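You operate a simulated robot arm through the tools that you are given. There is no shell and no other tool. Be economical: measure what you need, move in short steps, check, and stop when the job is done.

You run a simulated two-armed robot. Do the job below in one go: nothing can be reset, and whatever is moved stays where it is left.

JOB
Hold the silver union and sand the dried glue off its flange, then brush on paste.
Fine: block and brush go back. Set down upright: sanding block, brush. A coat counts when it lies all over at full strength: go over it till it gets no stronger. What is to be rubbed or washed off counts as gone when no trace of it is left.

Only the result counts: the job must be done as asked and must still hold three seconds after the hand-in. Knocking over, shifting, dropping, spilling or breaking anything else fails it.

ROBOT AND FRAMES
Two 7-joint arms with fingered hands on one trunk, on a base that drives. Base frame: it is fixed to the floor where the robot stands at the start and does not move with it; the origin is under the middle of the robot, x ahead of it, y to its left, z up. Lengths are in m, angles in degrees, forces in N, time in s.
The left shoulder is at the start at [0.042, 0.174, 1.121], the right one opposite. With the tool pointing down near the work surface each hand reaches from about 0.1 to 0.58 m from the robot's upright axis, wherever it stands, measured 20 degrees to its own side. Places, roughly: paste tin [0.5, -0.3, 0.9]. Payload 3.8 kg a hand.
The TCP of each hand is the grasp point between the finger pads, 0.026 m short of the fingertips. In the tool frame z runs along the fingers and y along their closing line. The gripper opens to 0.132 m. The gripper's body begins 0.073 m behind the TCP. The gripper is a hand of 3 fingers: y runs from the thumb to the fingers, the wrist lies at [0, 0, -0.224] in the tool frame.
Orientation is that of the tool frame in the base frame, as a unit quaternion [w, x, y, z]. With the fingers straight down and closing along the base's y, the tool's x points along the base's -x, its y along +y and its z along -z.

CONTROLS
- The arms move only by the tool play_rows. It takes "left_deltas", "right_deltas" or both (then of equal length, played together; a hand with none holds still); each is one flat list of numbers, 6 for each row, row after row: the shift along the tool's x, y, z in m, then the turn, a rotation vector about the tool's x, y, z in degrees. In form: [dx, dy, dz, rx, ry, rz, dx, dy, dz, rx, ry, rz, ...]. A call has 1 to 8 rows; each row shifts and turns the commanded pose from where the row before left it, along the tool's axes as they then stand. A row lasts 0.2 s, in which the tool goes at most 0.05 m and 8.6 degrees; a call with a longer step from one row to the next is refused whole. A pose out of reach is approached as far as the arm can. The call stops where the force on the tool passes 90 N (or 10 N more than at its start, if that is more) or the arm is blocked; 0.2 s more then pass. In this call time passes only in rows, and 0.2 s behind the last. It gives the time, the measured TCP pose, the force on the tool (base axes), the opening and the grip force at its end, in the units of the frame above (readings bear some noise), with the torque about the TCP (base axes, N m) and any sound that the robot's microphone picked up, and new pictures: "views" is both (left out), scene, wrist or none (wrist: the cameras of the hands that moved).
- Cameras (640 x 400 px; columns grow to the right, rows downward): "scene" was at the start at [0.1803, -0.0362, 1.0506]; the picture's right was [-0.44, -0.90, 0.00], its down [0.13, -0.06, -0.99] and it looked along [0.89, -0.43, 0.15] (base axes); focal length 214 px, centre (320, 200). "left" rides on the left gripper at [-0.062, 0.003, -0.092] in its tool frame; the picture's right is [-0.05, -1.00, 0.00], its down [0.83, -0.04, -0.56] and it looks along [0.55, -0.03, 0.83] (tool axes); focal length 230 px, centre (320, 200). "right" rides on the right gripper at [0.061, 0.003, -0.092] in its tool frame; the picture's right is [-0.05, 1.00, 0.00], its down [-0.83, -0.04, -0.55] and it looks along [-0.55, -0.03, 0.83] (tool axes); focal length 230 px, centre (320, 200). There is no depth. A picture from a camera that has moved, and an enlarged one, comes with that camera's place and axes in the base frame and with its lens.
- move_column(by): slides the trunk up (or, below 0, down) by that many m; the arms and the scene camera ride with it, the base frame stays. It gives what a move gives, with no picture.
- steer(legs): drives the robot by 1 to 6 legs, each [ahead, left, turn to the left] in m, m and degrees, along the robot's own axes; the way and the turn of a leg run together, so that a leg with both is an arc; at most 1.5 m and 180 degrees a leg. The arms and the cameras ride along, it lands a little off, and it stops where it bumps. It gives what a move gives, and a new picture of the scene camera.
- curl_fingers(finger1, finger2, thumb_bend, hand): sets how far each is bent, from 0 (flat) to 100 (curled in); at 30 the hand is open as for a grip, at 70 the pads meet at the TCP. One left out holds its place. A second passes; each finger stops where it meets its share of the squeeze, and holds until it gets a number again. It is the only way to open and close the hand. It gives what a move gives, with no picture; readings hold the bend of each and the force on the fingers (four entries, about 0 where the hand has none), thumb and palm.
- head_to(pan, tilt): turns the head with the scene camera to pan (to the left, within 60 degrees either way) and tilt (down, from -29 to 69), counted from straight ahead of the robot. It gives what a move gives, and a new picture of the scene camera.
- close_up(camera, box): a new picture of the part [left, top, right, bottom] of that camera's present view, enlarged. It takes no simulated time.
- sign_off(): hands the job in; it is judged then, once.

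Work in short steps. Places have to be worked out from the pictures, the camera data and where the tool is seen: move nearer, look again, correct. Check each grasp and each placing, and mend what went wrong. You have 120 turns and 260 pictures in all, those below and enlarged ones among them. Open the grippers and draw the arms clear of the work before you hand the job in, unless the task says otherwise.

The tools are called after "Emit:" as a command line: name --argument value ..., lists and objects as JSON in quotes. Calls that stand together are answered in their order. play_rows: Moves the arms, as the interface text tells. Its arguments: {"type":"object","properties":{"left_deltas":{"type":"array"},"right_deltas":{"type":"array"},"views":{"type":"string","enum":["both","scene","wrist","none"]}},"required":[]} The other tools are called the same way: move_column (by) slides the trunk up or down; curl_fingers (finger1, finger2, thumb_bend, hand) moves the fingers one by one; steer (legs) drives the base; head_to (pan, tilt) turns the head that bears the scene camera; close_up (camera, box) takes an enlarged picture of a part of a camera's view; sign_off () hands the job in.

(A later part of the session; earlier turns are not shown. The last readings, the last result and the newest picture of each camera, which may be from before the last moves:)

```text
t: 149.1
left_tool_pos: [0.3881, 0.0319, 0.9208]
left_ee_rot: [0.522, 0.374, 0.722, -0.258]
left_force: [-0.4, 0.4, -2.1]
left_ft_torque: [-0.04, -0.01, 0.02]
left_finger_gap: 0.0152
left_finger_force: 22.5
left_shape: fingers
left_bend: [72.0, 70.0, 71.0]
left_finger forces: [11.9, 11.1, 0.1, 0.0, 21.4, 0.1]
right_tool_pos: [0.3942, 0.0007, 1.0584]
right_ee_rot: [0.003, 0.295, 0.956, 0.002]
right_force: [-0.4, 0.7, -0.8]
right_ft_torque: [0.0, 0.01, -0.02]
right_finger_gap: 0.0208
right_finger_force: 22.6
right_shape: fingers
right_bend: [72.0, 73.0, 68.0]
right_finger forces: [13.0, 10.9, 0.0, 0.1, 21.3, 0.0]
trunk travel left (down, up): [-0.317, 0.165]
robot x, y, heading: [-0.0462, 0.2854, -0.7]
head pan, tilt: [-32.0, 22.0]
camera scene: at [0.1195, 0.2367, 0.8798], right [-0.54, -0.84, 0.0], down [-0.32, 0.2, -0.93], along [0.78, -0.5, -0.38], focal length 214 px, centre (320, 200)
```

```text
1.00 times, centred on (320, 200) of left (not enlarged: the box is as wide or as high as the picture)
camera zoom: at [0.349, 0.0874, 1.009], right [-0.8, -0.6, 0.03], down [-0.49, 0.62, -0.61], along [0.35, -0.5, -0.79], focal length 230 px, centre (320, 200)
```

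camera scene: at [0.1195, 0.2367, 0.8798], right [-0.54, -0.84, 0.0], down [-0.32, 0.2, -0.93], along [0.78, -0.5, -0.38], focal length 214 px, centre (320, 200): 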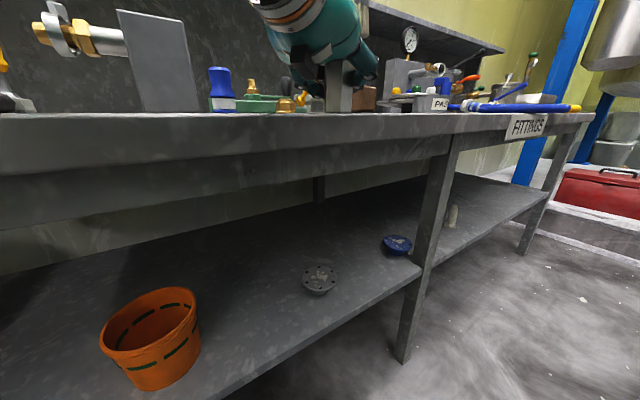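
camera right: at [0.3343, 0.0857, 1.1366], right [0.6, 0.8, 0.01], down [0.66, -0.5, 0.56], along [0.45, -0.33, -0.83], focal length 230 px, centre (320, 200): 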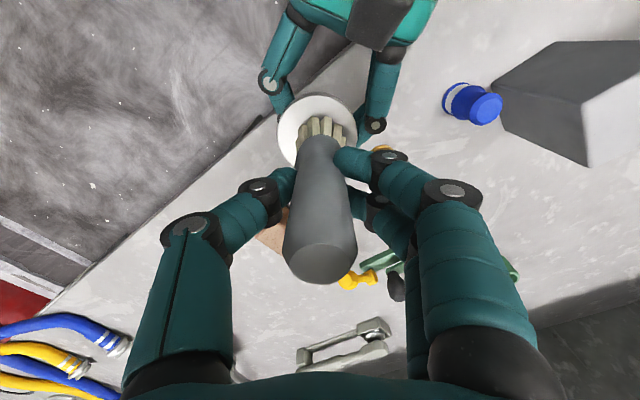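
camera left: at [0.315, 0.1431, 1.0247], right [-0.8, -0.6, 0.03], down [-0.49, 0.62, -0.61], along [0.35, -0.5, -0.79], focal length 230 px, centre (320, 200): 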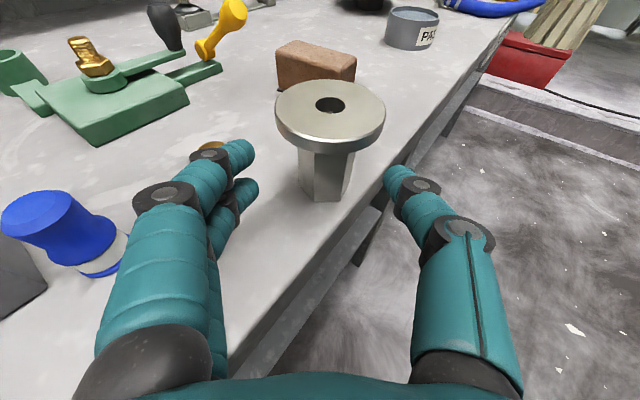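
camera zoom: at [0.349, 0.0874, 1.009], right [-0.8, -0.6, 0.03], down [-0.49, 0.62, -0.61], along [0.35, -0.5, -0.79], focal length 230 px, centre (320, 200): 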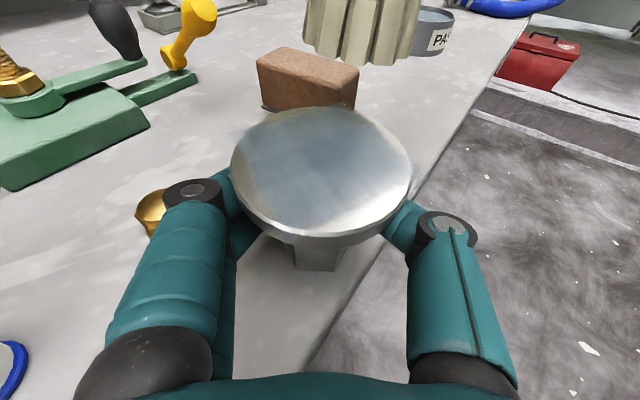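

Firm again, flange at (0.384,0.038). Zoom before, raster once more (lighter), zoom after, to see if it still strengthens.

Emit:
close_up --camera "left" --box '[225, 95, 415, 240]'

Emit:
play_rows --right_deltas '[0.0097, 0.0034, 0.01, 0, 0, 0, 0, 0, 0.0143, 0, 0, 0, 0, 0.016, 0, 0, 0, 0, 0, 0.016, 0, 0, 0, 0, 0, 0.016, 0, 0, 0, 0, 0.01, 0, 0, 0, 0, 0, 0, -0.016, 0, 0, 0, 0, 0, -0.016, 0, 0, 0, 0]' --views "none"

Emit:
play_rows --right_deltas '[0, -0.016, 0, 0, 0, 0, 0.01, 0, 0, 0, 0, 0, 0, 0.016, 0, 0, 0, 0, 0, 0.016, 0, 0, 0, 0, 0, 0.016, 0, 0, 0, 0, 0.01, 0, 0, 0, 0, 0, 0, -0.016, 0, 0, 0, 0, 0, -0.016, 0, 0, 0, 0]' --views "none"

Emit:
play_rows --right_deltas '[0, -0.016, 0, 0, 0, 0, 0.009, 0, 0, 0, 0, 0, 0, 0.014, 0, 0, 0, 0, 0, 0.014, 0, 0, 0, 0, 0, 0.012, 0, 0, 0, 0, -0.019, 0, 0, 0, 0, 0, 0, -0.018, 0, 0, 0, 0, -0.035, -0.025, -0.025, 0, 0, 0]' --views "none"

Emit:
close_up --camera "left" --box '[225, 95, 415, 240]'

```text
2.76 times, centred on (320, 168) of left
camera zoom: at [0.349, 0.0874, 1.009], right [-0.8, -0.6, 0.03], down [-0.49, 0.62, -0.61], along [0.35, -0.5, -0.79], focal length 635 px, centre (320, 290)
```

zoom: 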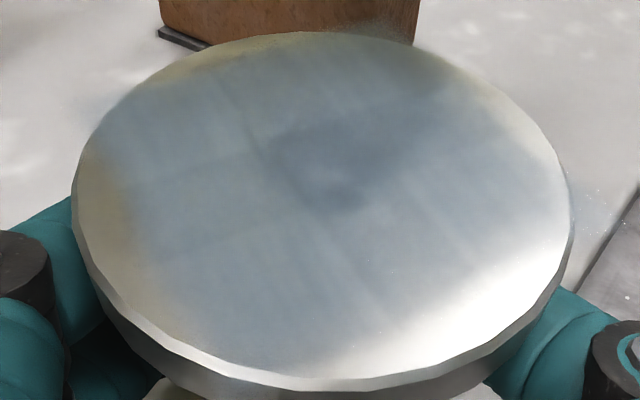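

```text
t: 150.9
left_tool_pos: [0.3866, 0.0317, 0.9218]
left_ee_rot: [0.522, 0.375, 0.721, -0.258]
left_force: [1.4, 0.4, -2.1]
left_ft_torque: [-0.01, -0.03, -0.01]
left_finger_gap: 0.0147
left_finger_force: 22.4
left_shape: fingers
left_bend: [72.0, 70.0, 71.0]
left_finger forces: [11.8, 11.0, 0.0, 0.0, 21.1, 0.1]
right_tool_pos: [0.3878, 0.0279, 1.0348]
right_ee_rot: [0.003, 0.294, 0.956, 0.003]
right_force: [0.5, 0.0, -0.3]
right_ft_torque: [0.01, 0.0, -0.02]
right_finger_gap: 0.021
right_finger_force: 22.7
right_shape: fingers
right_bend: [72.0, 73.0, 68.0]
right_finger forces: [13.1, 10.8, 0.1, 0.1, 21.2, 0.0]
trunk travel left (down, up): [-0.317, 0.165]
robot x, y, heading: [-0.0455, 0.2857, -0.6]
head pan, tilt: [-32.0, 22.0]
```

```text
t: 152.7
left_tool_pos: [0.387, 0.0316, 0.9225]
left_ee_rot: [0.523, 0.374, 0.721, -0.258]
left_force: [-0.2, 1.2, -1.9]
left_ft_torque: [-0.02, 0.0, -0.02]
left_finger_gap: 0.0143
left_finger_force: 22.0
left_shape: fingers
left_bend: [72.0, 70.0, 71.0]
left_finger forces: [11.7, 11.0, 0.0, 0.0, 21.0, 0.1]
right_tool_pos: [0.3713, 0.0407, 1.0354]
right_ee_rot: [0.002, 0.295, 0.956, 0.004]
right_force: [0.0, 1.1, 0.0]
right_ft_torque: [0.02, 0.02, 0.0]
right_finger_gap: 0.0208
right_finger_force: 23.2
right_shape: fingers
right_bend: [72.0, 73.0, 68.0]
right_finger forces: [12.5, 11.3, 0.1, 0.0, 20.9, 0.0]
trunk travel left (down, up): [-0.317, 0.165]
robot x, y, heading: [-0.0485, 0.2915, -0.7]
head pan, tilt: [-32.0, 22.0]
```

```text
t: 154.5
left_tool_pos: [0.3868, 0.0321, 0.9211]
left_ee_rot: [0.522, 0.374, 0.722, -0.257]
left_force: [0.3, -0.4, -2.6]
left_ft_torque: [0.01, 0.01, 0.03]
left_finger_gap: 0.0145
left_finger_force: 21.7
left_shape: fingers
left_bend: [72.0, 70.0, 71.0]
left_finger forces: [11.6, 11.0, 0.0, 0.1, 20.9, 0.1]
right_tool_pos: [0.4002, -0.0016, 1.0596]
right_ee_rot: [0.003, 0.295, 0.956, 0.003]
right_force: [0.3, -0.3, -1.4]
right_ft_torque: [0.01, -0.01, 0.02]
right_finger_gap: 0.0211
right_finger_force: 22.8
right_shape: fingers
right_bend: [72.0, 73.0, 68.0]
right_finger forces: [12.7, 11.0, 0.0, 0.0, 20.9, 0.0]
trunk travel left (down, up): [-0.317, 0.165]
robot x, y, heading: [-0.0461, 0.2865, -0.6]
head pan, tilt: [-32.0, 22.0]
```

```text
2.76 times, centred on (320, 168) of left
camera zoom: at [0.349, 0.0874, 1.009], right [-0.8, -0.6, 0.03], down [-0.49, 0.62, -0.61], along [0.35, -0.5, -0.79], focal length 635 px, centre (320, 290)
```

zoom: 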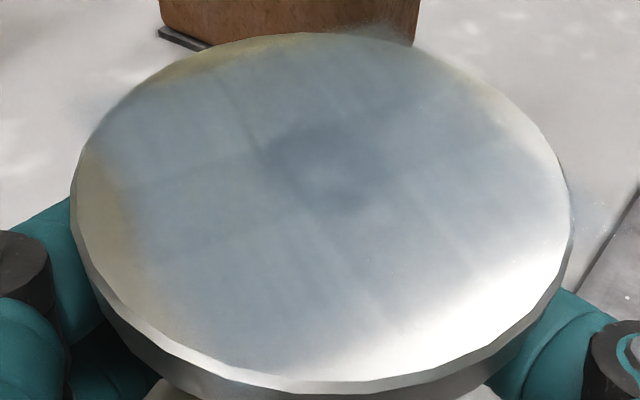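

That pass barely touched (0 N). One more raster 1.5 mm lower for real contact, then compare.

Emit:
play_rows --right_deltas '[0.0157, 0.0017, 0.01, 0, 0, 0, 0, 0, 0.0168, 0, 0, 0, 0, 0.016, 0, 0, 0, 0, 0, 0.016, 0, 0, 0, 0, 0, 0.016, 0, 0, 0, 0, 0.01, 0, 0, 0, 0, 0, 0, -0.016, 0, 0, 0, 0, 0, -0.016, 0, 0, 0, 0]' --views "none"

Emit:
play_rows --right_deltas '[0, -0.016, 0, 0, 0, 0, 0.01, 0, 0, 0, 0, 0, 0, 0.016, 0, 0, 0, 0, 0, 0.016, 0, 0, 0, 0, 0, 0.016, 0, 0, 0, 0, 0.01, 0, 0, 0, 0, 0, 0, -0.016, 0, 0, 0, 0, 0, -0.016, 0, 0, 0, 0]' --views "none"

Emit:
play_rows --right_deltas '[0, -0.016, 0, 0, 0, 0, 0.008, 0, 0, 0, 0, 0, 0, 0.014, 0, 0, 0, 0, 0, 0.014, 0, 0, 0, 0, 0, 0.012, 0, 0, 0, 0, -0.018, 0, 0, 0, 0, 0, 0, -0.018, 0, 0, 0, 0, -0.035, -0.025, -0.025, 0, 0, 0]' --views "none"

Emit:
close_up --camera "left" --box '[225, 95, 415, 240]'

Emit:
close_up --camera "right" --box '[220, 30, 420, 155]'

```text
t: 156.3
left_tool_pos: [0.3868, 0.0323, 0.9206]
left_ee_rot: [0.522, 0.375, 0.721, -0.258]
left_force: [-2.5, -3.0, -5.5]
left_ft_torque: [0.1, -0.04, 0.04]
left_finger_gap: 0.014
left_finger_force: 22.4
left_shape: fingers
left_bend: [72.0, 70.0, 71.0]
left_finger forces: [10.6, 10.9, 0.0, 0.0, 22.4, 0.1]
right_tool_pos: [0.3868, 0.0284, 1.0324]
right_ee_rot: [0.004, 0.293, 0.956, 0.004]
right_force: [2.3, 3.6, 10.1]
right_ft_torque: [0.03, 0.05, -0.03]
right_finger_gap: 0.0209
right_finger_force: 25.0
right_shape: fingers
right_bend: [72.0, 73.0, 68.0]
right_finger forces: [16.2, 12.4, 0.0, 0.0, 21.7, 0.1]
trunk travel left (down, up): [-0.317, 0.165]
robot x, y, heading: [-0.0434, 0.2862, -0.6]
head pan, tilt: [-32.0, 22.0]
```

```text
t: 158.1
left_tool_pos: [0.3869, 0.0314, 0.9219]
left_ee_rot: [0.522, 0.374, 0.722, -0.257]
left_force: [0.8, -0.3, -0.1]
left_ft_torque: [-0.02, 0.0, 0.0]
left_finger_gap: 0.0109
left_finger_force: 20.0
left_shape: fingers
left_bend: [73.0, 71.0, 71.0]
left_finger forces: [10.7, 10.2, 0.0, 0.0, 19.3, 0.1]
right_tool_pos: [0.3702, 0.038, 1.0324]
right_ee_rot: [0.003, 0.294, 0.956, 0.003]
right_force: [0.6, -0.1, 0.8]
right_ft_torque: [0.02, 0.0, 0.01]
right_finger_gap: 0.0207
right_finger_force: 23.6
right_shape: fingers
right_bend: [72.0, 73.0, 68.0]
right_finger forces: [13.9, 11.4, 0.1, 0.0, 21.7, 0.1]
trunk travel left (down, up): [-0.317, 0.165]
robot x, y, heading: [-0.0475, 0.2868, -0.8]
head pan, tilt: [-32.0, 22.0]
```

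```text
t: 159.9
left_tool_pos: [0.3878, 0.0329, 0.9209]
left_ee_rot: [0.522, 0.374, 0.722, -0.257]
left_force: [-0.3, 0.5, -0.2]
left_ft_torque: [-0.03, 0.02, -0.02]
left_finger_gap: 0.0
left_finger_force: 0.5
left_shape: fingers
left_bend: [75.0, 73.0, 77.0]
left_finger forces: [0.3, 0.0, 0.0, 0.1, 0.1, 0.0]
right_tool_pos: [0.3982, -0.0013, 1.0568]
right_ee_rot: [0.003, 0.294, 0.956, 0.003]
right_force: [0.5, -0.1, -0.6]
right_ft_torque: [0.08, -0.01, -0.02]
right_finger_gap: 0.0209
right_finger_force: 23.4
right_shape: fingers
right_bend: [72.0, 73.0, 68.0]
right_finger forces: [13.8, 10.8, 0.0, 0.1, 21.3, 0.1]
trunk travel left (down, up): [-0.317, 0.165]
robot x, y, heading: [-0.0482, 0.2866, -0.4]
head pan, tilt: [-32.0, 22.0]
```

```text
2.76 times, centred on (320, 168) of left
camera zoom: at [0.3493, 0.0874, 1.009], right [-0.8, -0.6, 0.03], down [-0.49, 0.62, -0.61], along [0.35, -0.5, -0.79], focal length 635 px, centre (320, 290)
```

zoom: 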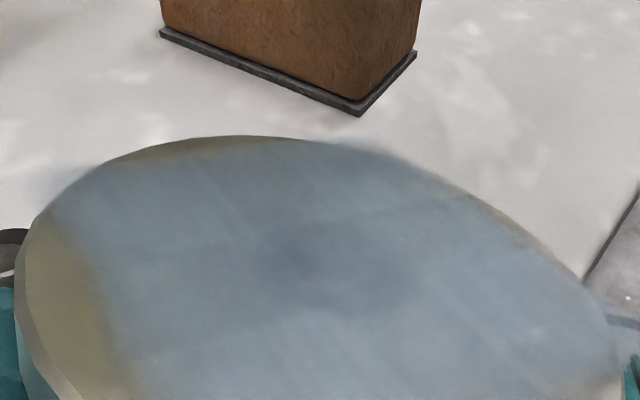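

```text
3.20 times, centred on (320, 92) of right
camera zoom: at [0.3496, 0.034, 1.1498], right [0.6, 0.8, 0.01], down [0.66, -0.5, 0.56], along [0.45, -0.33, -0.83], focal length 736 px, centre (320, 544)
```

zoom: 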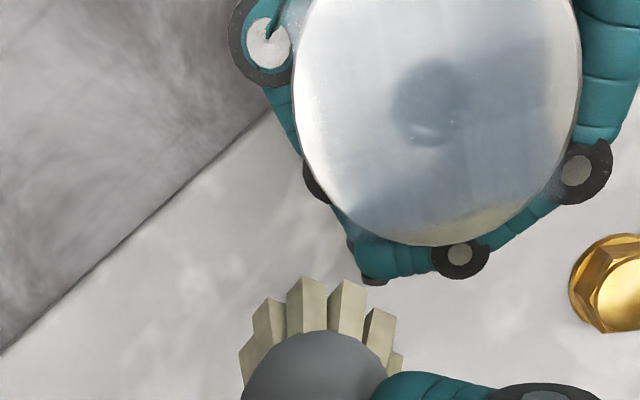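

It slid back into the palm again, but the coat is now more even (the brush still deposits). I let it settle, retreat and re-pinch for one more pass.

Emit:
curl_fingers --hand "left" --finger1 65 --finger2 65 --thumb_bend 66

Emit:
curl_fingers --hand "left" --finger1 50 --finger2 50 --thumb_bend 46

Emit:
steer --legs '[[-0.029, 0.0395, 0]]'

Emit:
close_up --camera "left" --box '[0, 0, 640, 400]'

```text
t: 160.9
left_tool_pos: [0.3881, 0.0321, 0.9218]
left_ee_rot: [0.522, 0.374, 0.722, -0.257]
left_force: [-0.6, 0.1, 0.1]
left_ft_torque: [-0.01, 0.03, -0.02]
left_finger_gap: 0.0176
left_finger_force: 0.1
left_shape: fingers
left_bend: [65.0, 65.0, 66.0]
left_finger forces: [0.1, 0.0, 0.1, 0.0, 0.0, 0.0]
right_tool_pos: [0.3995, -0.0011, 1.0566]
right_ee_rot: [0.003, 0.294, 0.956, 0.003]
right_force: [-0.9, -0.3, -1.6]
right_ft_torque: [0.01, 0.03, 0.0]
right_finger_gap: 0.0206
right_finger_force: 23.0
right_shape: fingers
right_bend: [72.0, 73.0, 68.0]
right_finger forces: [13.8, 10.9, 0.0, 0.1, 21.5, 0.0]
trunk travel left (down, up): [-0.317, 0.165]
robot x, y, heading: [-0.0483, 0.2891, -0.8]
head pan, tilt: [-32.0, 22.0]
```

```text
t: 161.9
left_tool_pos: [0.3859, 0.0316, 0.9219]
left_ee_rot: [0.523, 0.373, 0.722, -0.257]
left_force: [-0.2, -0.5, -1.2]
left_ft_torque: [-0.05, -0.01, 0.0]
left_finger_gap: 0.0738
left_finger_force: 0.5
left_shape: fingers
left_bend: [50.0, 50.0, 46.0]
left_finger forces: [0.2, 0.0, 0.1, 0.0, 0.2, 0.0]
right_tool_pos: [0.3984, -0.0007, 1.0578]
right_ee_rot: [0.003, 0.294, 0.956, 0.002]
right_force: [0.7, -0.3, -0.3]
right_ft_torque: [0.01, -0.03, 0.0]
right_finger_gap: 0.0209
right_finger_force: 22.8
right_shape: fingers
right_bend: [72.0, 73.0, 68.0]
right_finger forces: [13.8, 10.9, 0.0, 0.0, 21.3, 0.1]
trunk travel left (down, up): [-0.317, 0.165]
robot x, y, heading: [-0.0474, 0.2887, -0.5]
head pan, tilt: [-32.0, 22.0]
```

```text
t: 162.9
left_tool_pos: [0.3583, 0.0729, 0.9231]
left_ee_rot: [0.523, 0.374, 0.721, -0.258]
left_force: [-0.4, 0.6, -0.1]
left_ft_torque: [-0.02, -0.02, 0.0]
left_finger_gap: 0.0745
left_finger_force: 0.2
left_shape: fingers
left_bend: [50.0, 50.0, 46.0]
left_finger forces: [0.1, 0.0, 0.1, 0.0, 0.0, 0.0]
right_tool_pos: [0.3699, 0.0383, 1.0569]
right_ee_rot: [0.004, 0.294, 0.956, 0.002]
right_force: [0.4, -0.4, -0.5]
right_ft_torque: [-0.02, 0.0, 0.0]
right_finger_gap: 0.0209
right_finger_force: 23.2
right_shape: fingers
right_bend: [72.0, 73.0, 68.0]
right_finger forces: [13.9, 10.9, 0.0, 0.1, 21.4, 0.0]
trunk travel left (down, up): [-0.317, 0.165]
robot x, y, heading: [-0.0767, 0.3307, -0.8]
head pan, tilt: [-32.0, 22.0]
camera scene: at [0.0905, 0.277, 0.88], right [-0.54, -0.84, 0.0], down [-0.32, 0.2, -0.93], along [0.78, -0.5, -0.37], focal length 214 px, centre (320, 200)
```

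scene: 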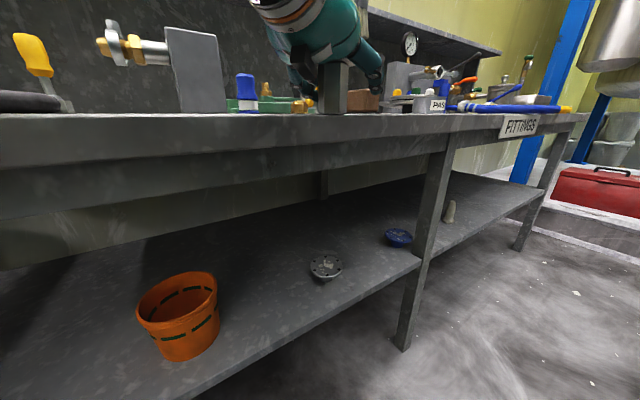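

```text
1.00 times, centred on (320, 200) of left (not enlarged: the box is as wide or as high as the picture)
camera zoom: at [0.32, 0.1277, 1.0094], right [-0.8, -0.6, 0.03], down [-0.49, 0.62, -0.61], along [0.35, -0.5, -0.79], focal length 230 px, centre (320, 200)
```

zoom: 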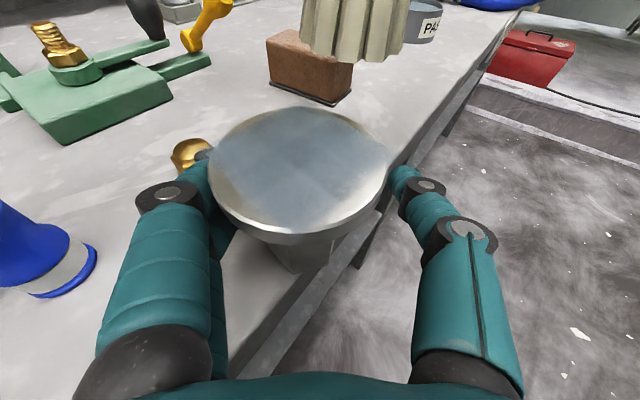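

Retreat a further 1.4 cm, pinch, and slide forward again.

Emit:
steer --legs '[[-0.007, 0.012, 0]]'

Emit:
curl_fingers --hand "left" --finger1 82 --finger2 82 --thumb_bend 82

Emit:
steer --legs '[[0.034, -0.05, 0]]'

Emit:
close_up --camera "left" --box '[0, 0, 640, 400]'

```text
t: 163.7
left_tool_pos: [0.3521, 0.0848, 0.9219]
left_ee_rot: [0.523, 0.375, 0.721, -0.259]
left_force: [-0.6, 0.1, 0.0]
left_ft_torque: [-0.02, 0.02, 0.01]
left_finger_gap: 0.0744
left_finger_force: 0.0
left_shape: fingers
left_bend: [50.0, 50.0, 46.0]
left_finger forces: [0.0, 0.0, 0.0, 0.0, 0.0, 0.0]
right_tool_pos: [0.3629, 0.0496, 1.0569]
right_ee_rot: [0.004, 0.294, 0.956, 0.002]
right_force: [0.6, -0.9, -1.4]
right_ft_torque: [-0.03, 0.01, 0.03]
right_finger_gap: 0.0209
right_finger_force: 22.6
right_shape: fingers
right_bend: [72.0, 73.0, 68.0]
right_finger forces: [13.8, 10.8, 0.1, 0.0, 21.4, 0.0]
trunk travel left (down, up): [-0.317, 0.165]
robot x, y, heading: [-0.0836, 0.3409, -0.7]
head pan, tilt: [-32.0, 22.0]
camera scene: at [0.0837, 0.289, 0.88], right [-0.54, -0.84, 0.0], down [-0.32, 0.2, -0.93], along [0.78, -0.5, -0.37], focal length 214 px, centre (320, 200)
```

scene: 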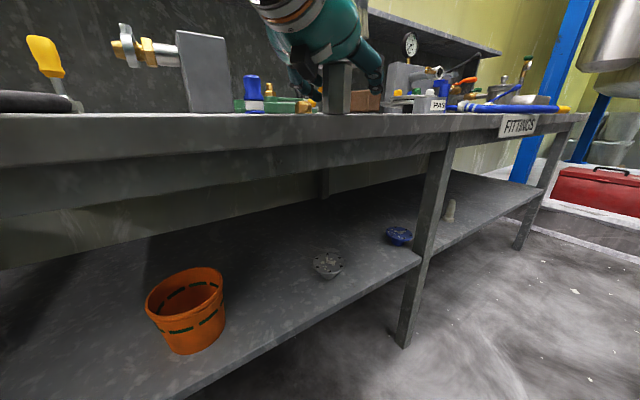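

```text
t: 164.7
left_tool_pos: [0.3521, 0.0849, 0.9213]
left_ee_rot: [0.522, 0.374, 0.721, -0.258]
left_force: [1.4, -0.2, -0.2]
left_ft_torque: [0.0, 0.03, -0.03]
left_finger_gap: 0.0198
left_finger_force: 21.6
left_shape: fingers
left_bend: [70.0, 66.0, 70.0]
left_finger forces: [11.2, 10.2, 0.0, 0.0, 21.8, 0.0]
right_tool_pos: [0.3637, 0.0497, 1.0568]
right_ee_rot: [0.003, 0.294, 0.956, 0.003]
right_force: [-0.1, -0.4, -0.8]
right_ft_torque: [-0.01, -0.02, 0.0]
right_finger_gap: 0.0209
right_finger_force: 22.9
right_shape: fingers
right_bend: [72.0, 73.0, 68.0]
right_finger forces: [13.7, 10.8, 0.0, 0.0, 21.4, 0.0]
trunk travel left (down, up): [-0.317, 0.165]
robot x, y, heading: [-0.0835, 0.3385, -0.7]
head pan, tilt: [-32.0, 22.0]
```

```text
t: 165.9
left_tool_pos: [0.3866, 0.0339, 0.9207]
left_ee_rot: [0.523, 0.373, 0.722, -0.257]
left_force: [0.2, 0.8, -2.4]
left_ft_torque: [0.0, -0.01, -0.02]
left_finger_gap: 0.0195
left_finger_force: 21.2
left_shape: fingers
left_bend: [70.0, 66.0, 70.0]
left_finger forces: [11.1, 10.4, 0.0, 0.1, 21.6, 0.0]
right_tool_pos: [0.3978, 0.0002, 1.0574]
right_ee_rot: [0.003, 0.294, 0.956, 0.003]
right_force: [0.0, -0.5, -0.7]
right_ft_torque: [0.02, -0.01, -0.02]
right_finger_gap: 0.021
right_finger_force: 22.8
right_shape: fingers
right_bend: [72.0, 73.0, 68.0]
right_finger forces: [13.8, 10.7, 0.1, 0.1, 21.4, 0.1]
trunk travel left (down, up): [-0.317, 0.165]
robot x, y, heading: [-0.0478, 0.2893, -0.7]
head pan, tilt: [-32.0, 22.0]
camera scene: at [0.118, 0.2385, 0.8798], right [-0.54, -0.84, 0.0], down [-0.32, 0.2, -0.93], along [0.78, -0.5, -0.38], focal length 214 px, centre (320, 200)
```

scene: 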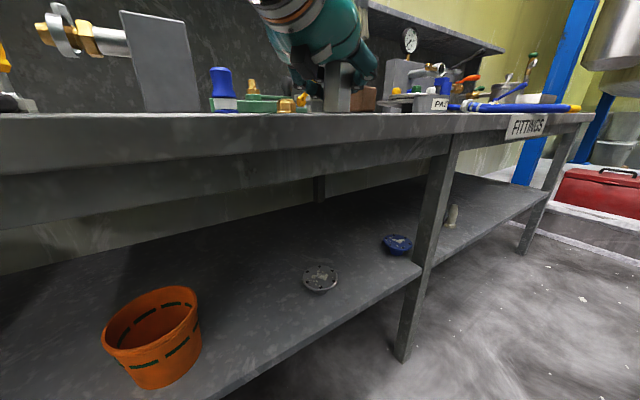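

```text
1.00 times, centred on (320, 200) of left (not enlarged: the box is as wide or as high as the picture)
camera zoom: at [0.3477, 0.0893, 1.0088], right [-0.8, -0.6, 0.03], down [-0.49, 0.62, -0.61], along [0.35, -0.5, -0.79], focal length 230 px, centre (320, 200)
```

zoom: 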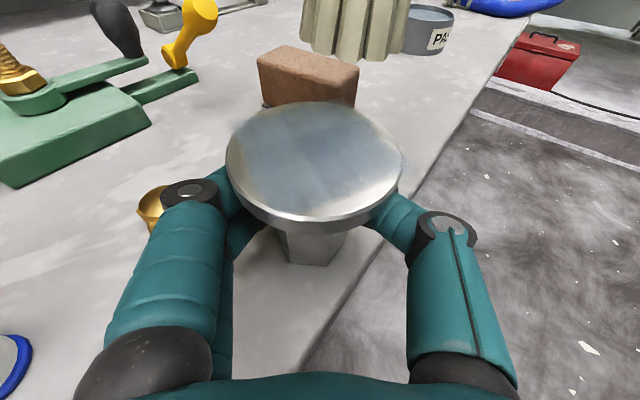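

Firm pinch (21 N). One more raster with lines offset by 5 mm to even out the stripes.

Emit:
play_rows --right_deltas '[0.0122, 0.0037, 0.01, 0, 0, 0, 0.002, 0, 0.0142, 0, 0, 0, 0, 0.016, 0, 0, 0, 0, 0, 0.016, 0, 0, 0, 0, 0, 0.016, 0, 0, 0, 0, 0.01, 0, 0, 0, 0, 0, 0, -0.016, 0, 0, 0, 0, 0, -0.016, 0, 0, 0, 0]' --views "none"

Emit:
play_rows --right_deltas '[0, -0.016, 0, 0, 0, 0, 0.01, 0, 0, 0, 0, 0, 0, 0.016, 0, 0, 0, 0, 0, 0.016, 0, 0, 0, 0, 0, 0.016, 0, 0, 0, 0, 0.009, -0.003, 0, 0, 0, 0, 0, -0.016, 0, 0, 0, 0, 0, -0.016, 0, 0, 0, 0]' --views "none"

Emit:
play_rows --right_deltas '[0, -0.012, 0, 0, 0, 0, -0.016, 0, 0, 0, 0, 0, -0.016, 0, 0, 0, 0, 0, 0.005, 0.02, 0, 0, 0, 0, 0.014, 0, 0, 0, 0, 0, 0, 0.015, 0, 0, 0, 0, -0.016, 0, 0, 0, 0, 0, -0.035, -0.035, -0.025, 0, 0, 0]' --views "none"

Emit:
close_up --camera "left" --box '[225, 95, 415, 240]'

Emit:
close_up --camera "left" --box '[0, 0, 640, 400]'

```text
t: 167.7
left_tool_pos: [0.3862, 0.034, 0.9218]
left_ee_rot: [0.522, 0.374, 0.721, -0.258]
left_force: [-0.4, -1.2, -3.5]
left_ft_torque: [0.02, 0.01, 0.0]
left_finger_gap: 0.0194
left_finger_force: 21.0
left_shape: fingers
left_bend: [70.0, 66.0, 70.0]
left_finger forces: [10.7, 10.6, 0.1, 0.0, 21.1, 0.0]
right_tool_pos: [0.388, 0.0283, 1.0336]
right_ee_rot: [0.004, 0.295, 0.956, 0.002]
right_force: [0.3, -0.7, 0.6]
right_ft_torque: [0.01, -0.01, 0.02]
right_finger_gap: 0.0207
right_finger_force: 22.9
right_shape: fingers
right_bend: [72.0, 73.0, 68.0]
right_finger forces: [14.1, 10.8, 0.0, 0.0, 21.2, 0.0]
trunk travel left (down, up): [-0.317, 0.165]
robot x, y, heading: [-0.052, 0.2855, -0.8]
head pan, tilt: [-32.0, 22.0]
```

```text
t: 169.5
left_tool_pos: [0.3863, 0.0337, 0.9222]
left_ee_rot: [0.522, 0.374, 0.722, -0.258]
left_force: [0.4, -0.6, -2.7]
left_ft_torque: [-0.02, -0.03, 0.0]
left_finger_gap: 0.0193
left_finger_force: 20.4
left_shape: fingers
left_bend: [70.0, 66.0, 70.0]
left_finger forces: [10.7, 10.1, 0.1, 0.0, 20.8, 0.0]
right_tool_pos: [0.3719, 0.0384, 1.0334]
right_ee_rot: [0.003, 0.294, 0.956, 0.003]
right_force: [0.5, 0.1, -0.5]
right_ft_torque: [0.01, 0.01, 0.02]
right_finger_gap: 0.021
right_finger_force: 22.6
right_shape: fingers
right_bend: [72.0, 73.0, 68.0]
right_finger forces: [13.9, 10.4, 0.0, 0.0, 21.3, 0.1]
trunk travel left (down, up): [-0.317, 0.165]
robot x, y, heading: [-0.0527, 0.2852, -0.7]
head pan, tilt: [-32.0, 22.0]
```

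```text
refused: row 8 steps farther than a row can; nothing moved
```

```text
2.76 times, centred on (320, 168) of left
camera zoom: at [0.3471, 0.0895, 1.0091], right [-0.8, -0.6, 0.03], down [-0.49, 0.62, -0.61], along [0.35, -0.5, -0.79], focal length 635 px, centre (320, 290)
```

zoom: 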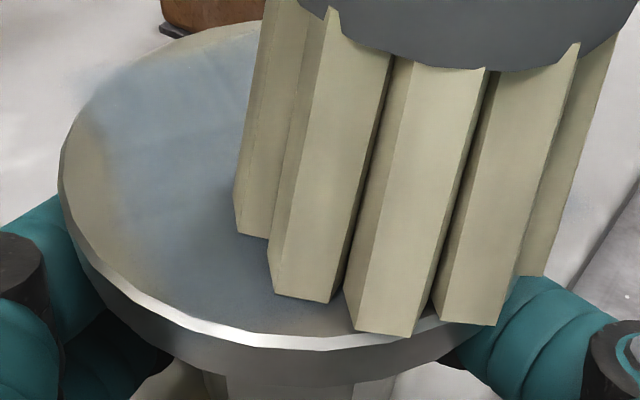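

```text
1.00 times, centred on (320, 200) of left (not enlarged: the box is as wide or as high as the picture)
camera zoom: at [0.3471, 0.0895, 1.0091], right [-0.8, -0.6, 0.03], down [-0.49, 0.62, -0.61], along [0.35, -0.5, -0.79], focal length 230 px, centre (320, 200)
```

zoom: 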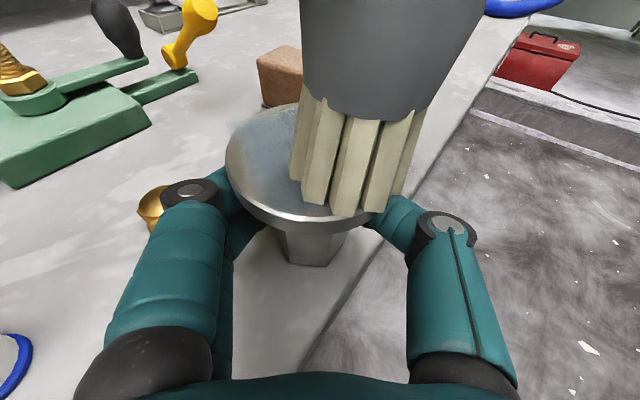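

The last pass only grazed the surface. One more pass 1.3 mm lower, then clear away.

Emit:
play_rows --right_deltas '[0, 0.014, 0.0013, 0, 0, 0, 0, 0.014, 0, 0, 0, 0, -0.01, 0.004, 0, 0, 0, 0, 0, -0.016, 0, 0, 0, 0, 0, -0.016, 0, 0, 0, 0, 0, -0.016, 0, 0, 0, 0, -0.01, 0, 0, 0, 0, 0, 0, 0.016, 0, 0, 0, 0]' --views "none"

Emit:
play_rows --right_deltas '[0, 0.016, 0, 0, 0, 0, 0, 0.016, 0, 0, 0, 0, -0.01, 0, 0, 0, 0, 0, 0, -0.016, 0, 0, 0, 0, 0, -0.016, 0, 0, 0, 0, 0, -0.012, 0, 0, 0, 0, -0.01, -0.01, -0.025, 0, 0, 0, -0.02, -0.02, -0.01, 0, 0, 0]' --views "none"

Emit:
close_up --camera "left" --box '[225, 95, 415, 240]'

Emit:
close_up --camera "left" --box '[0, 0, 640, 400]'

```text
t: 171.3
left_tool_pos: [0.3869, 0.0349, 0.921]
left_ee_rot: [0.522, 0.374, 0.722, -0.257]
left_force: [1.1, 2.3, -5.1]
left_ft_torque: [-0.12, 0.11, 0.02]
left_finger_gap: 0.019
left_finger_force: 22.0
left_shape: fingers
left_bend: [70.0, 67.0, 70.0]
left_finger forces: [13.3, 10.3, 0.1, 0.0, 20.3, 0.0]
right_tool_pos: [0.3874, 0.027, 1.0316]
right_ee_rot: [0.003, 0.294, 0.956, 0.002]
right_force: [-1.3, -2.8, 7.0]
right_ft_torque: [-0.05, 0.11, -0.02]
right_finger_gap: 0.0208
right_finger_force: 24.9
right_shape: fingers
right_bend: [72.0, 73.0, 68.0]
right_finger forces: [15.3, 10.2, 0.0, 0.1, 24.0, 0.0]
trunk travel left (down, up): [-0.317, 0.165]
robot x, y, heading: [-0.0498, 0.2901, -0.5]
head pan, tilt: [-32.0, 22.0]
```

```text
t: 173.1
left_tool_pos: [0.3845, 0.0347, 0.9211]
left_ee_rot: [0.522, 0.373, 0.722, -0.257]
left_force: [0.3, -0.5, -2.5]
left_ft_torque: [0.0, 0.04, 0.0]
left_finger_gap: 0.0186
left_finger_force: 20.1
left_shape: fingers
left_bend: [70.0, 67.0, 70.0]
left_finger forces: [10.9, 9.8, 0.0, 0.1, 20.5, 0.0]
right_tool_pos: [0.3978, -0.0316, 1.0679]
right_ee_rot: [0.002, 0.294, 0.956, 0.002]
right_force: [-0.2, 0.2, -0.6]
right_ft_torque: [0.03, 0.01, 0.02]
right_finger_gap: 0.0208
right_finger_force: 23.0
right_shape: fingers
right_bend: [72.0, 73.0, 68.0]
right_finger forces: [15.0, 10.4, 0.0, 0.1, 21.1, 0.0]
trunk travel left (down, up): [-0.317, 0.165]
robot x, y, heading: [-0.049, 0.2861, -0.7]
head pan, tilt: [-32.0, 22.0]
```

```text
2.76 times, centred on (320, 168) of left
camera zoom: at [0.3477, 0.0891, 1.009], right [-0.8, -0.6, 0.03], down [-0.49, 0.62, -0.61], along [0.35, -0.5, -0.79], focal length 635 px, centre (320, 290)
```

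zoom: 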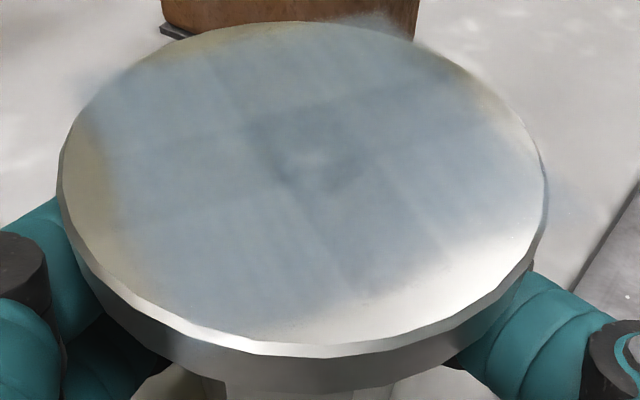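

```text
1.00 times, centred on (320, 200) of left (not enlarged: the box is as wide or as high as the picture)
camera zoom: at [0.3477, 0.0891, 1.009], right [-0.8, -0.6, 0.03], down [-0.49, 0.62, -0.61], along [0.35, -0.5, -0.79], focal length 230 px, centre (320, 200)
```

zoom: 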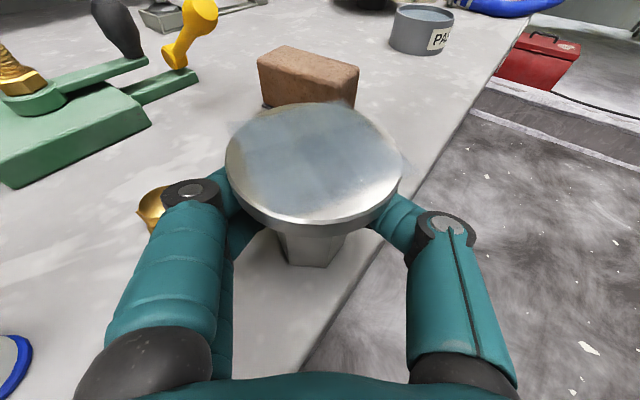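

The coat is even and no longer changes. Release the union, retreat the left hand along its axis, raise the trunk and pull the left hand further away.

Emit:
curl_fingers --hand "left" --finger1 50 --finger2 50 --thumb_bend 46

Emit:
steer --legs '[[-0.043, 0.058, 0]]'

Emit:
close_up --camera "left" --box '[0, 0, 640, 400]'

```text
t: 174.1
left_tool_pos: [0.3859, 0.0349, 0.9214]
left_ee_rot: [0.523, 0.373, 0.722, -0.257]
left_force: [0.0, -0.2, -0.6]
left_ft_torque: [0.0, 0.01, 0.01]
left_finger_gap: 0.074
left_finger_force: 0.0
left_shape: fingers
left_bend: [50.0, 50.0, 46.0]
left_finger forces: [0.0, 0.1, 0.0, 0.0, 0.0, 0.0]
right_tool_pos: [0.3989, -0.0322, 1.0674]
right_ee_rot: [0.003, 0.294, 0.956, 0.002]
right_force: [0.3, 0.4, -0.7]
right_ft_torque: [-0.03, -0.02, 0.02]
right_finger_gap: 0.0209
right_finger_force: 23.6
right_shape: fingers
right_bend: [72.0, 73.0, 68.0]
right_finger forces: [14.9, 10.4, 0.1, 0.1, 21.1, 0.0]
trunk travel left (down, up): [-0.317, 0.165]
robot x, y, heading: [-0.0473, 0.289, -0.5]
head pan, tilt: [-32.0, 22.0]
```

```text
t: 175.2
left_tool_pos: [0.3432, 0.0909, 0.9207]
left_ee_rot: [0.522, 0.374, 0.722, -0.258]
left_force: [0.0, 0.0, 0.7]
left_ft_torque: [-0.01, -0.02, -0.04]
left_finger_gap: 0.0738
left_finger_force: 0.0
left_shape: fingers
left_bend: [50.0, 50.0, 46.0]
left_finger forces: [0.0, 0.0, 0.1, 0.1, 0.0, 0.0]
right_tool_pos: [0.3565, 0.0257, 1.0687]
right_ee_rot: [0.004, 0.294, 0.956, 0.002]
right_force: [0.2, 0.3, 0.3]
right_ft_torque: [-0.01, 0.01, 0.02]
right_finger_gap: 0.0206
right_finger_force: 23.1
right_shape: fingers
right_bend: [72.0, 73.0, 68.0]
right_finger forces: [14.8, 10.4, 0.0, 0.0, 21.1, 0.0]
trunk travel left (down, up): [-0.317, 0.165]
robot x, y, heading: [-0.0945, 0.3461, -0.7]
head pan, tilt: [-32.0, 22.0]
camera scene: at [0.0759, 0.2963, 0.88], right [-0.54, -0.84, 0.0], down [-0.32, 0.2, -0.93], along [0.78, -0.5, -0.37], focal length 214 px, centre (320, 200)
```

scene: 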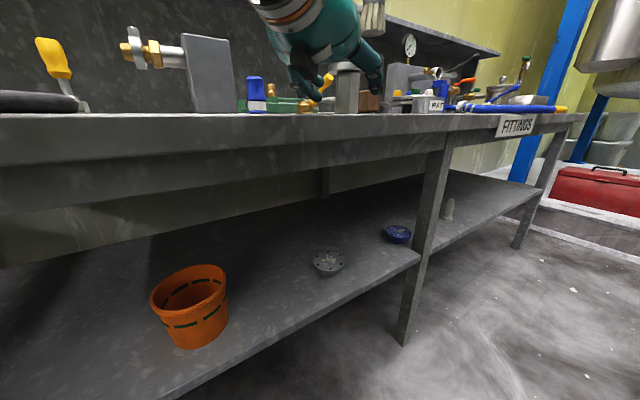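

```text
1.00 times, centred on (320, 200) of left (not enlarged: the box is as wide or as high as the picture)
camera zoom: at [0.3054, 0.147, 1.0092], right [-0.8, -0.6, 0.03], down [-0.49, 0.62, -0.61], along [0.35, -0.5, -0.79], focal length 230 px, centre (320, 200)
```

zoom: 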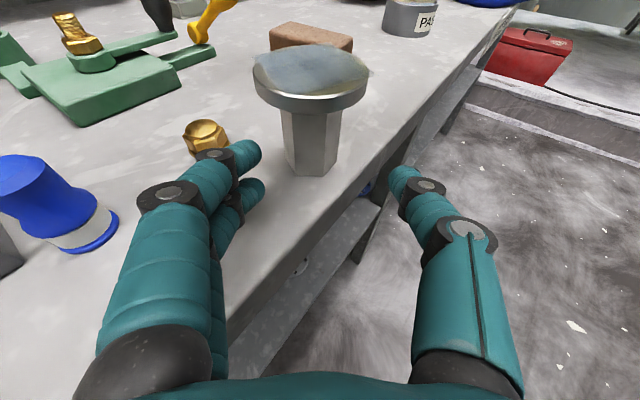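

The union stands free and upright. Raise the trunk to its start height and pull the left hand back and away.

Emit:
move_column --by 0.109

Emit:
play_rows --left_deltas '[0.003, 0.0155, -0.039, 0, 0, 0, 0.003, 0.0155, -0.039, 0, 0, 0, 0, 0.0155, -0.039, 0, 0, 0]' --right_deltas '[0, 0, 0, 0, 0, -8.5, 0, 0, 0, 0, 0, -8.5, 0, 0, 0, 0, 0, -8.5]' --views "none"

Emit:
steer --legs '[[0.157, -0.183, 0]]'

```text
t: 176.7
left_tool_pos: [0.3457, 0.0911, 1.0297]
left_ee_rot: [0.521, 0.374, 0.723, -0.257]
left_force: [0.4, -0.5, 0.4]
left_ft_torque: [0.0, -0.02, 0.0]
left_finger_gap: 0.074
left_finger_force: 0.1
left_shape: fingers
left_bend: [50.0, 50.0, 46.0]
left_finger forces: [0.1, 0.0, 0.1, 0.0, 0.1, 0.0]
right_tool_pos: [0.3565, 0.0249, 1.1762]
right_ee_rot: [0.002, 0.295, 0.955, 0.002]
right_force: [-0.1, 0.7, -1.9]
right_ft_torque: [0.01, 0.0, 0.0]
right_finger_gap: 0.021
right_finger_force: 23.0
right_shape: fingers
right_bend: [72.0, 73.0, 68.0]
right_finger forces: [14.8, 10.3, 0.0, 0.0, 21.0, 0.0]
trunk travel left (down, up): [-0.426, 0.056]
robot x, y, heading: [-0.0871, 0.3469, -0.6]
head pan, tilt: [-32.0, 22.0]
```

```text
t: 177.4
left_tool_pos: [0.3141, 0.2095, 1.0623]
left_ee_rot: [0.521, 0.374, 0.723, -0.256]
left_force: [0.2, -0.1, 0.1]
left_ft_torque: [0.03, 0.04, -0.01]
left_finger_gap: 0.0742
left_finger_force: 0.1
left_shape: fingers
left_bend: [50.0, 50.0, 46.0]
left_finger forces: [0.0, 0.1, 0.0, 0.0, 0.0, 0.1]
right_tool_pos: [0.3559, 0.0263, 1.1777]
right_ee_rot: [0.004, 0.075, 0.997, 0.001]
right_force: [-0.3, -0.3, -2.0]
right_ft_torque: [0.01, 0.01, -0.01]
right_finger_gap: 0.0207
right_finger_force: 23.4
right_shape: fingers
right_bend: [72.0, 73.0, 68.0]
right_finger forces: [14.9, 10.3, 0.0, 0.0, 21.1, 0.0]
trunk travel left (down, up): [-0.426, 0.056]
robot x, y, heading: [-0.0925, 0.3424, -0.7]
head pan, tilt: [-32.0, 22.0]
```

```text
t: 179.7
left_tool_pos: [0.4683, 0.0248, 1.0641]
left_ee_rot: [0.521, 0.373, 0.724, -0.255]
left_force: [-0.3, 0.4, 0.7]
left_ft_torque: [0.0, 0.02, -0.02]
left_finger_gap: 0.0739
left_finger_force: 0.1
left_shape: fingers
left_bend: [50.0, 50.0, 46.0]
left_finger forces: [0.1, 0.0, 0.1, 0.0, 0.1, 0.0]
right_tool_pos: [0.5106, -0.1574, 1.1765]
right_ee_rot: [0.004, 0.074, 0.997, 0.001]
right_force: [0.3, 0.0, -0.2]
right_ft_torque: [0.05, 0.0, -0.02]
right_finger_gap: 0.021
right_finger_force: 23.3
right_shape: fingers
right_bend: [72.0, 73.0, 68.0]
right_finger forces: [15.0, 10.3, 0.1, 0.0, 21.0, 0.0]
trunk travel left (down, up): [-0.426, 0.056]
robot x, y, heading: [0.0623, 0.1625, -0.4]
head pan, tilt: [-32.0, 22.0]
camera scene: at [0.2446, 0.1115, 1.0034], right [-0.54, -0.84, 0.0], down [-0.32, 0.2, -0.93], along [0.78, -0.5, -0.37], focal length 214 px, centre (320, 200)
```

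scene: 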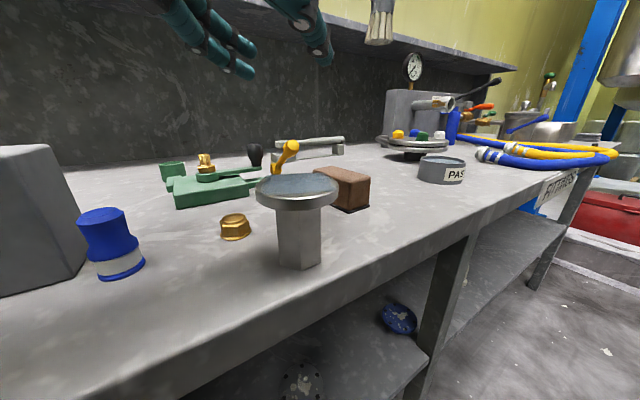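

All intact. Bring the brush above its home at (0.453,-0.226).

Emit:
play_rows --right_deltas '[0, 0, 0, 0, 0, -8.5, 0.0285, -0.0345, 0.02, 0, 0, 0, 0.0285, -0.0345, 0.02, 0, 0, 0, 0, 0, 0.035, 0, 0, 0, 0, 0, 0.035, 0, 0, 0]' --views "both"

```text
t: 180.9
left_tool_pos: [0.4692, 0.0246, 1.0631]
left_ee_rot: [0.522, 0.373, 0.724, -0.255]
left_force: [-0.8, -0.3, 0.5]
left_ft_torque: [-0.01, 0.02, -0.02]
left_finger_gap: 0.074
left_finger_force: 0.1
left_shape: fingers
left_bend: [50.0, 50.0, 46.0]
left_finger forces: [0.0, 0.0, 0.0, 0.0, 0.0, 0.1]
right_tool_pos: [0.4537, -0.2251, 1.0668]
right_ee_rot: [0.004, 0.0, 1.0, 0.002]
right_force: [-0.2, 0.4, -0.7]
right_ft_torque: [-0.02, -0.02, -0.05]
right_finger_gap: 0.0208
right_finger_force: 22.8
right_shape: fingers
right_bend: [72.0, 73.0, 68.0]
right_finger forces: [14.6, 10.0, 0.0, 0.1, 20.6, 0.0]
trunk travel left (down, up): [-0.426, 0.056]
robot x, y, heading: [0.0606, 0.1584, -0.5]
head pan, tilt: [-32.0, 22.0]
camera scene: at [0.2445, 0.1112, 1.0034], right [-0.54, -0.84, 0.0], down [-0.32, 0.2, -0.93], along [0.78, -0.5, -0.37], focal length 214 px, centre (320, 200)
camera right: at [0.3916, -0.2229, 1.1586], right [0.05, 1.0, 0.0], down [0.83, -0.04, 0.56], along [0.56, -0.03, -0.83], focal length 230 px, centre (320, 200)
```

scene: 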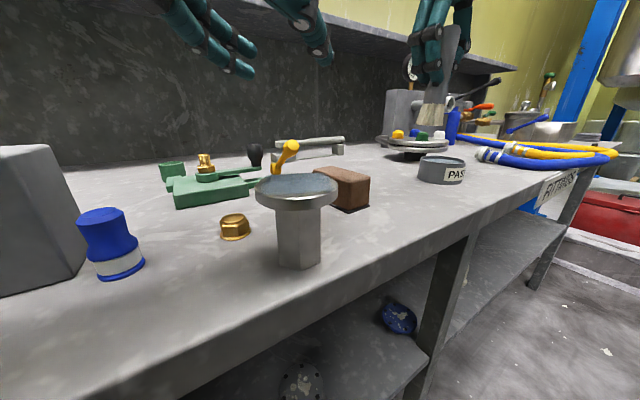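
right: 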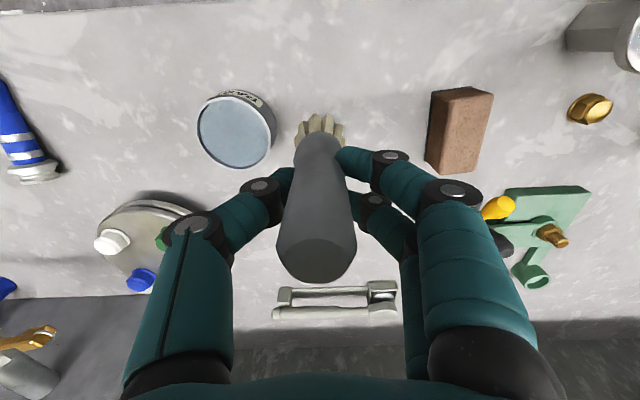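

Descend to near the bench, then in 1.5 mm steps to contact.

Emit:
play_rows --right_deltas '[0, -0.0005, 0.04, 0, 0, 0, 0, 0, 0.04, 0, 0, 0, 0, 0, 0.014, 0, 0, 0]' --views "none"

Emit:
play_rows --right_deltas '[0, 0, 0.002, 0, 0, 0, 0, 0, 0.002, 0, 0, 0]' --views "none"

Emit:
close_up --camera "scene" --box '[340, 70, 500, 200]'

```text
t: 181.7
left_tool_pos: [0.4688, 0.0252, 1.0625]
left_ee_rot: [0.522, 0.373, 0.724, -0.256]
left_force: [0.2, 0.4, -0.5]
left_ft_torque: [-0.03, 0.02, 0.0]
left_finger_gap: 0.0739
left_finger_force: 0.1
left_shape: fingers
left_bend: [50.0, 50.0, 46.0]
left_finger forces: [0.1, 0.0, 0.0, 0.0, 0.0, 0.0]
right_tool_pos: [0.4555, -0.2252, 0.972]
right_ee_rot: [0.003, 0.0, 1.0, 0.0]
right_force: [-0.2, -0.9, -1.4]
right_ft_torque: [0.0, 0.02, 0.0]
right_finger_gap: 0.0208
right_finger_force: 23.1
right_shape: fingers
right_bend: [72.0, 73.0, 68.0]
right_finger forces: [14.9, 10.2, 0.0, 0.0, 20.4, 0.0]
trunk travel left (down, up): [-0.426, 0.056]
robot x, y, heading: [0.0646, 0.1597, -0.5]
head pan, tilt: [-32.0, 22.0]
```

```text
t: 182.3
left_tool_pos: [0.4699, 0.0257, 1.0632]
left_ee_rot: [0.522, 0.373, 0.724, -0.255]
left_force: [0.3, -0.1, 0.5]
left_ft_torque: [-0.03, -0.05, 0.01]
left_finger_gap: 0.0741
left_finger_force: 0.1
left_shape: fingers
left_bend: [50.0, 50.0, 46.0]
left_finger forces: [0.0, 0.0, 0.1, 0.0, 0.0, 0.0]
right_tool_pos: [0.4557, -0.2258, 0.968]
right_ee_rot: [0.002, 0.0, 1.0, 0.002]
right_force: [0.4, -0.6, -1.2]
right_ft_torque: [0.03, 0.02, -0.01]
right_finger_gap: 0.0208
right_finger_force: 22.2
right_shape: fingers
right_bend: [72.0, 73.0, 68.0]
right_finger forces: [15.0, 10.2, 0.0, 0.0, 20.5, 0.1]
trunk travel left (down, up): [-0.426, 0.056]
robot x, y, heading: [0.0612, 0.1605, -0.4]
head pan, tilt: [-32.0, 22.0]
```

```text
3.08 times, centred on (420, 135) of scene
camera zoom: at [0.2445, 0.1116, 1.0034], right [-0.54, -0.84, 0.0], down [-0.32, 0.2, -0.93], along [0.78, -0.5, -0.37], focal length 660 px, centre (12, 400)
```

zoom: 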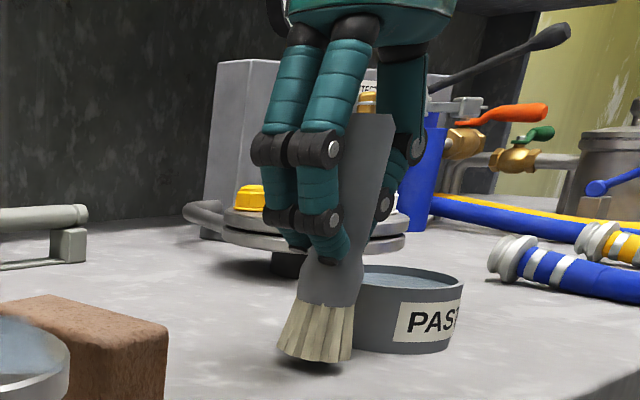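

Nearly there; lower a bit more until contact.

Emit:
play_rows --right_deltas '[0.002, 0, 0.0015, 0, 0, 0, 0, 0, 0.0015, 0, 0, 0]' --views "none"

```text
t: 182.9
left_tool_pos: [0.469, 0.0249, 1.062]
left_ee_rot: [0.522, 0.373, 0.724, -0.256]
left_force: [0.5, -0.2, -0.5]
left_ft_torque: [-0.02, 0.0, 0.01]
left_finger_gap: 0.0741
left_finger_force: 0.0
left_shape: fingers
left_bend: [50.0, 50.0, 46.0]
left_finger forces: [0.1, 0.0, 0.0, 0.0, 0.0, 0.0]
right_tool_pos: [0.4538, -0.2267, 0.9649]
right_ee_rot: [0.004, 0.0, 1.0, 0.0]
right_force: [1.3, -0.5, -1.0]
right_ft_torque: [0.04, -0.01, 0.02]
right_finger_gap: 0.0209
right_finger_force: 22.8
right_shape: fingers
right_bend: [72.0, 73.0, 68.0]
right_finger forces: [14.9, 10.2, 0.0, 0.1, 20.4, 0.0]
trunk travel left (down, up): [-0.426, 0.056]
robot x, y, heading: [0.0641, 0.1609, -0.2]
head pan, tilt: [-32.0, 22.0]
```

Still hanging (−1 N); three more 1 mm steps.

Emit:
play_rows --right_deltas '[0, 0, 0.001, 0, 0, 0, 0, 0, 0.001, 0, 0, 0, 0, 0, 0.001, 0, 0, 0]' --views "none"

Emit:
close_up --camera "scene" --box '[380, 130, 480, 205]'

```text
t: 183.7
left_tool_pos: [0.4681, 0.0242, 1.0622]
left_ee_rot: [0.521, 0.373, 0.723, -0.256]
left_force: [-0.8, -0.2, 0.4]
left_ft_torque: [0.0, 0.03, -0.01]
left_finger_gap: 0.0739
left_finger_force: 0.0
left_shape: fingers
left_bend: [50.0, 50.0, 46.0]
left_finger forces: [0.0, 0.0, 0.1, 0.1, 0.0, 0.0]
right_tool_pos: [0.454, -0.2265, 0.9616]
right_ee_rot: [0.004, 0.0, 1.0, 0.002]
right_force: [-0.9, 1.0, -0.6]
right_ft_torque: [0.03, 0.02, 0.04]
right_finger_gap: 0.0209
right_finger_force: 23.1
right_shape: fingers
right_bend: [72.0, 73.0, 68.0]
right_finger forces: [15.0, 10.3, 0.1, 0.1, 20.4, 0.0]
trunk travel left (down, up): [-0.426, 0.056]
robot x, y, heading: [0.0635, 0.16, -0.4]
head pan, tilt: [-32.0, 22.0]
```

```text
5.33 times, centred on (430, 168) of scene
camera zoom: at [0.2445, 0.1116, 1.0034], right [-0.54, -0.84, 0.0], down [-0.32, 0.2, -0.93], along [0.78, -0.5, -0.37], focal length 1144 px, centre (-267, 373)
```

zoom: 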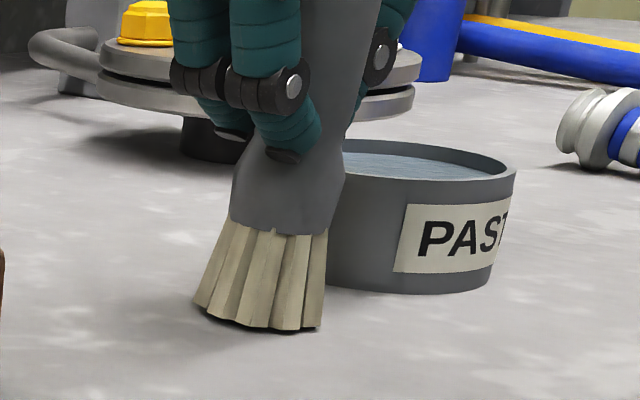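

Almost touching; two more 1 mm steps.

Emit:
play_rows --right_deltas '[0, 0, 0.001, 0, 0, 0, 0, 0, 0.001, 0, 0, 0]' --views "none"

```text
t: 184.3
left_tool_pos: [0.4688, 0.0255, 1.0634]
left_ee_rot: [0.521, 0.373, 0.723, -0.256]
left_force: [0.8, -0.7, -0.2]
left_ft_torque: [0.02, 0.02, 0.01]
left_finger_gap: 0.0742
left_finger_force: 0.0
left_shape: fingers
left_bend: [50.0, 50.0, 46.0]
left_finger forces: [0.0, 0.1, 0.0, 0.1, 0.1, 0.1]
right_tool_pos: [0.4538, -0.2255, 0.9605]
right_ee_rot: [0.004, 0.0, 1.0, 0.001]
right_force: [0.9, 0.5, 1.3]
right_ft_torque: [-0.02, 0.02, -0.02]
right_finger_gap: 0.0207
right_finger_force: 23.3
right_shape: fingers
right_bend: [72.0, 73.0, 69.0]
right_finger forces: [15.1, 10.4, 0.1, 0.1, 20.8, 0.1]
trunk travel left (down, up): [-0.426, 0.056]
robot x, y, heading: [0.0633, 0.1602, -0.2]
head pan, tilt: [-32.0, 22.0]
```

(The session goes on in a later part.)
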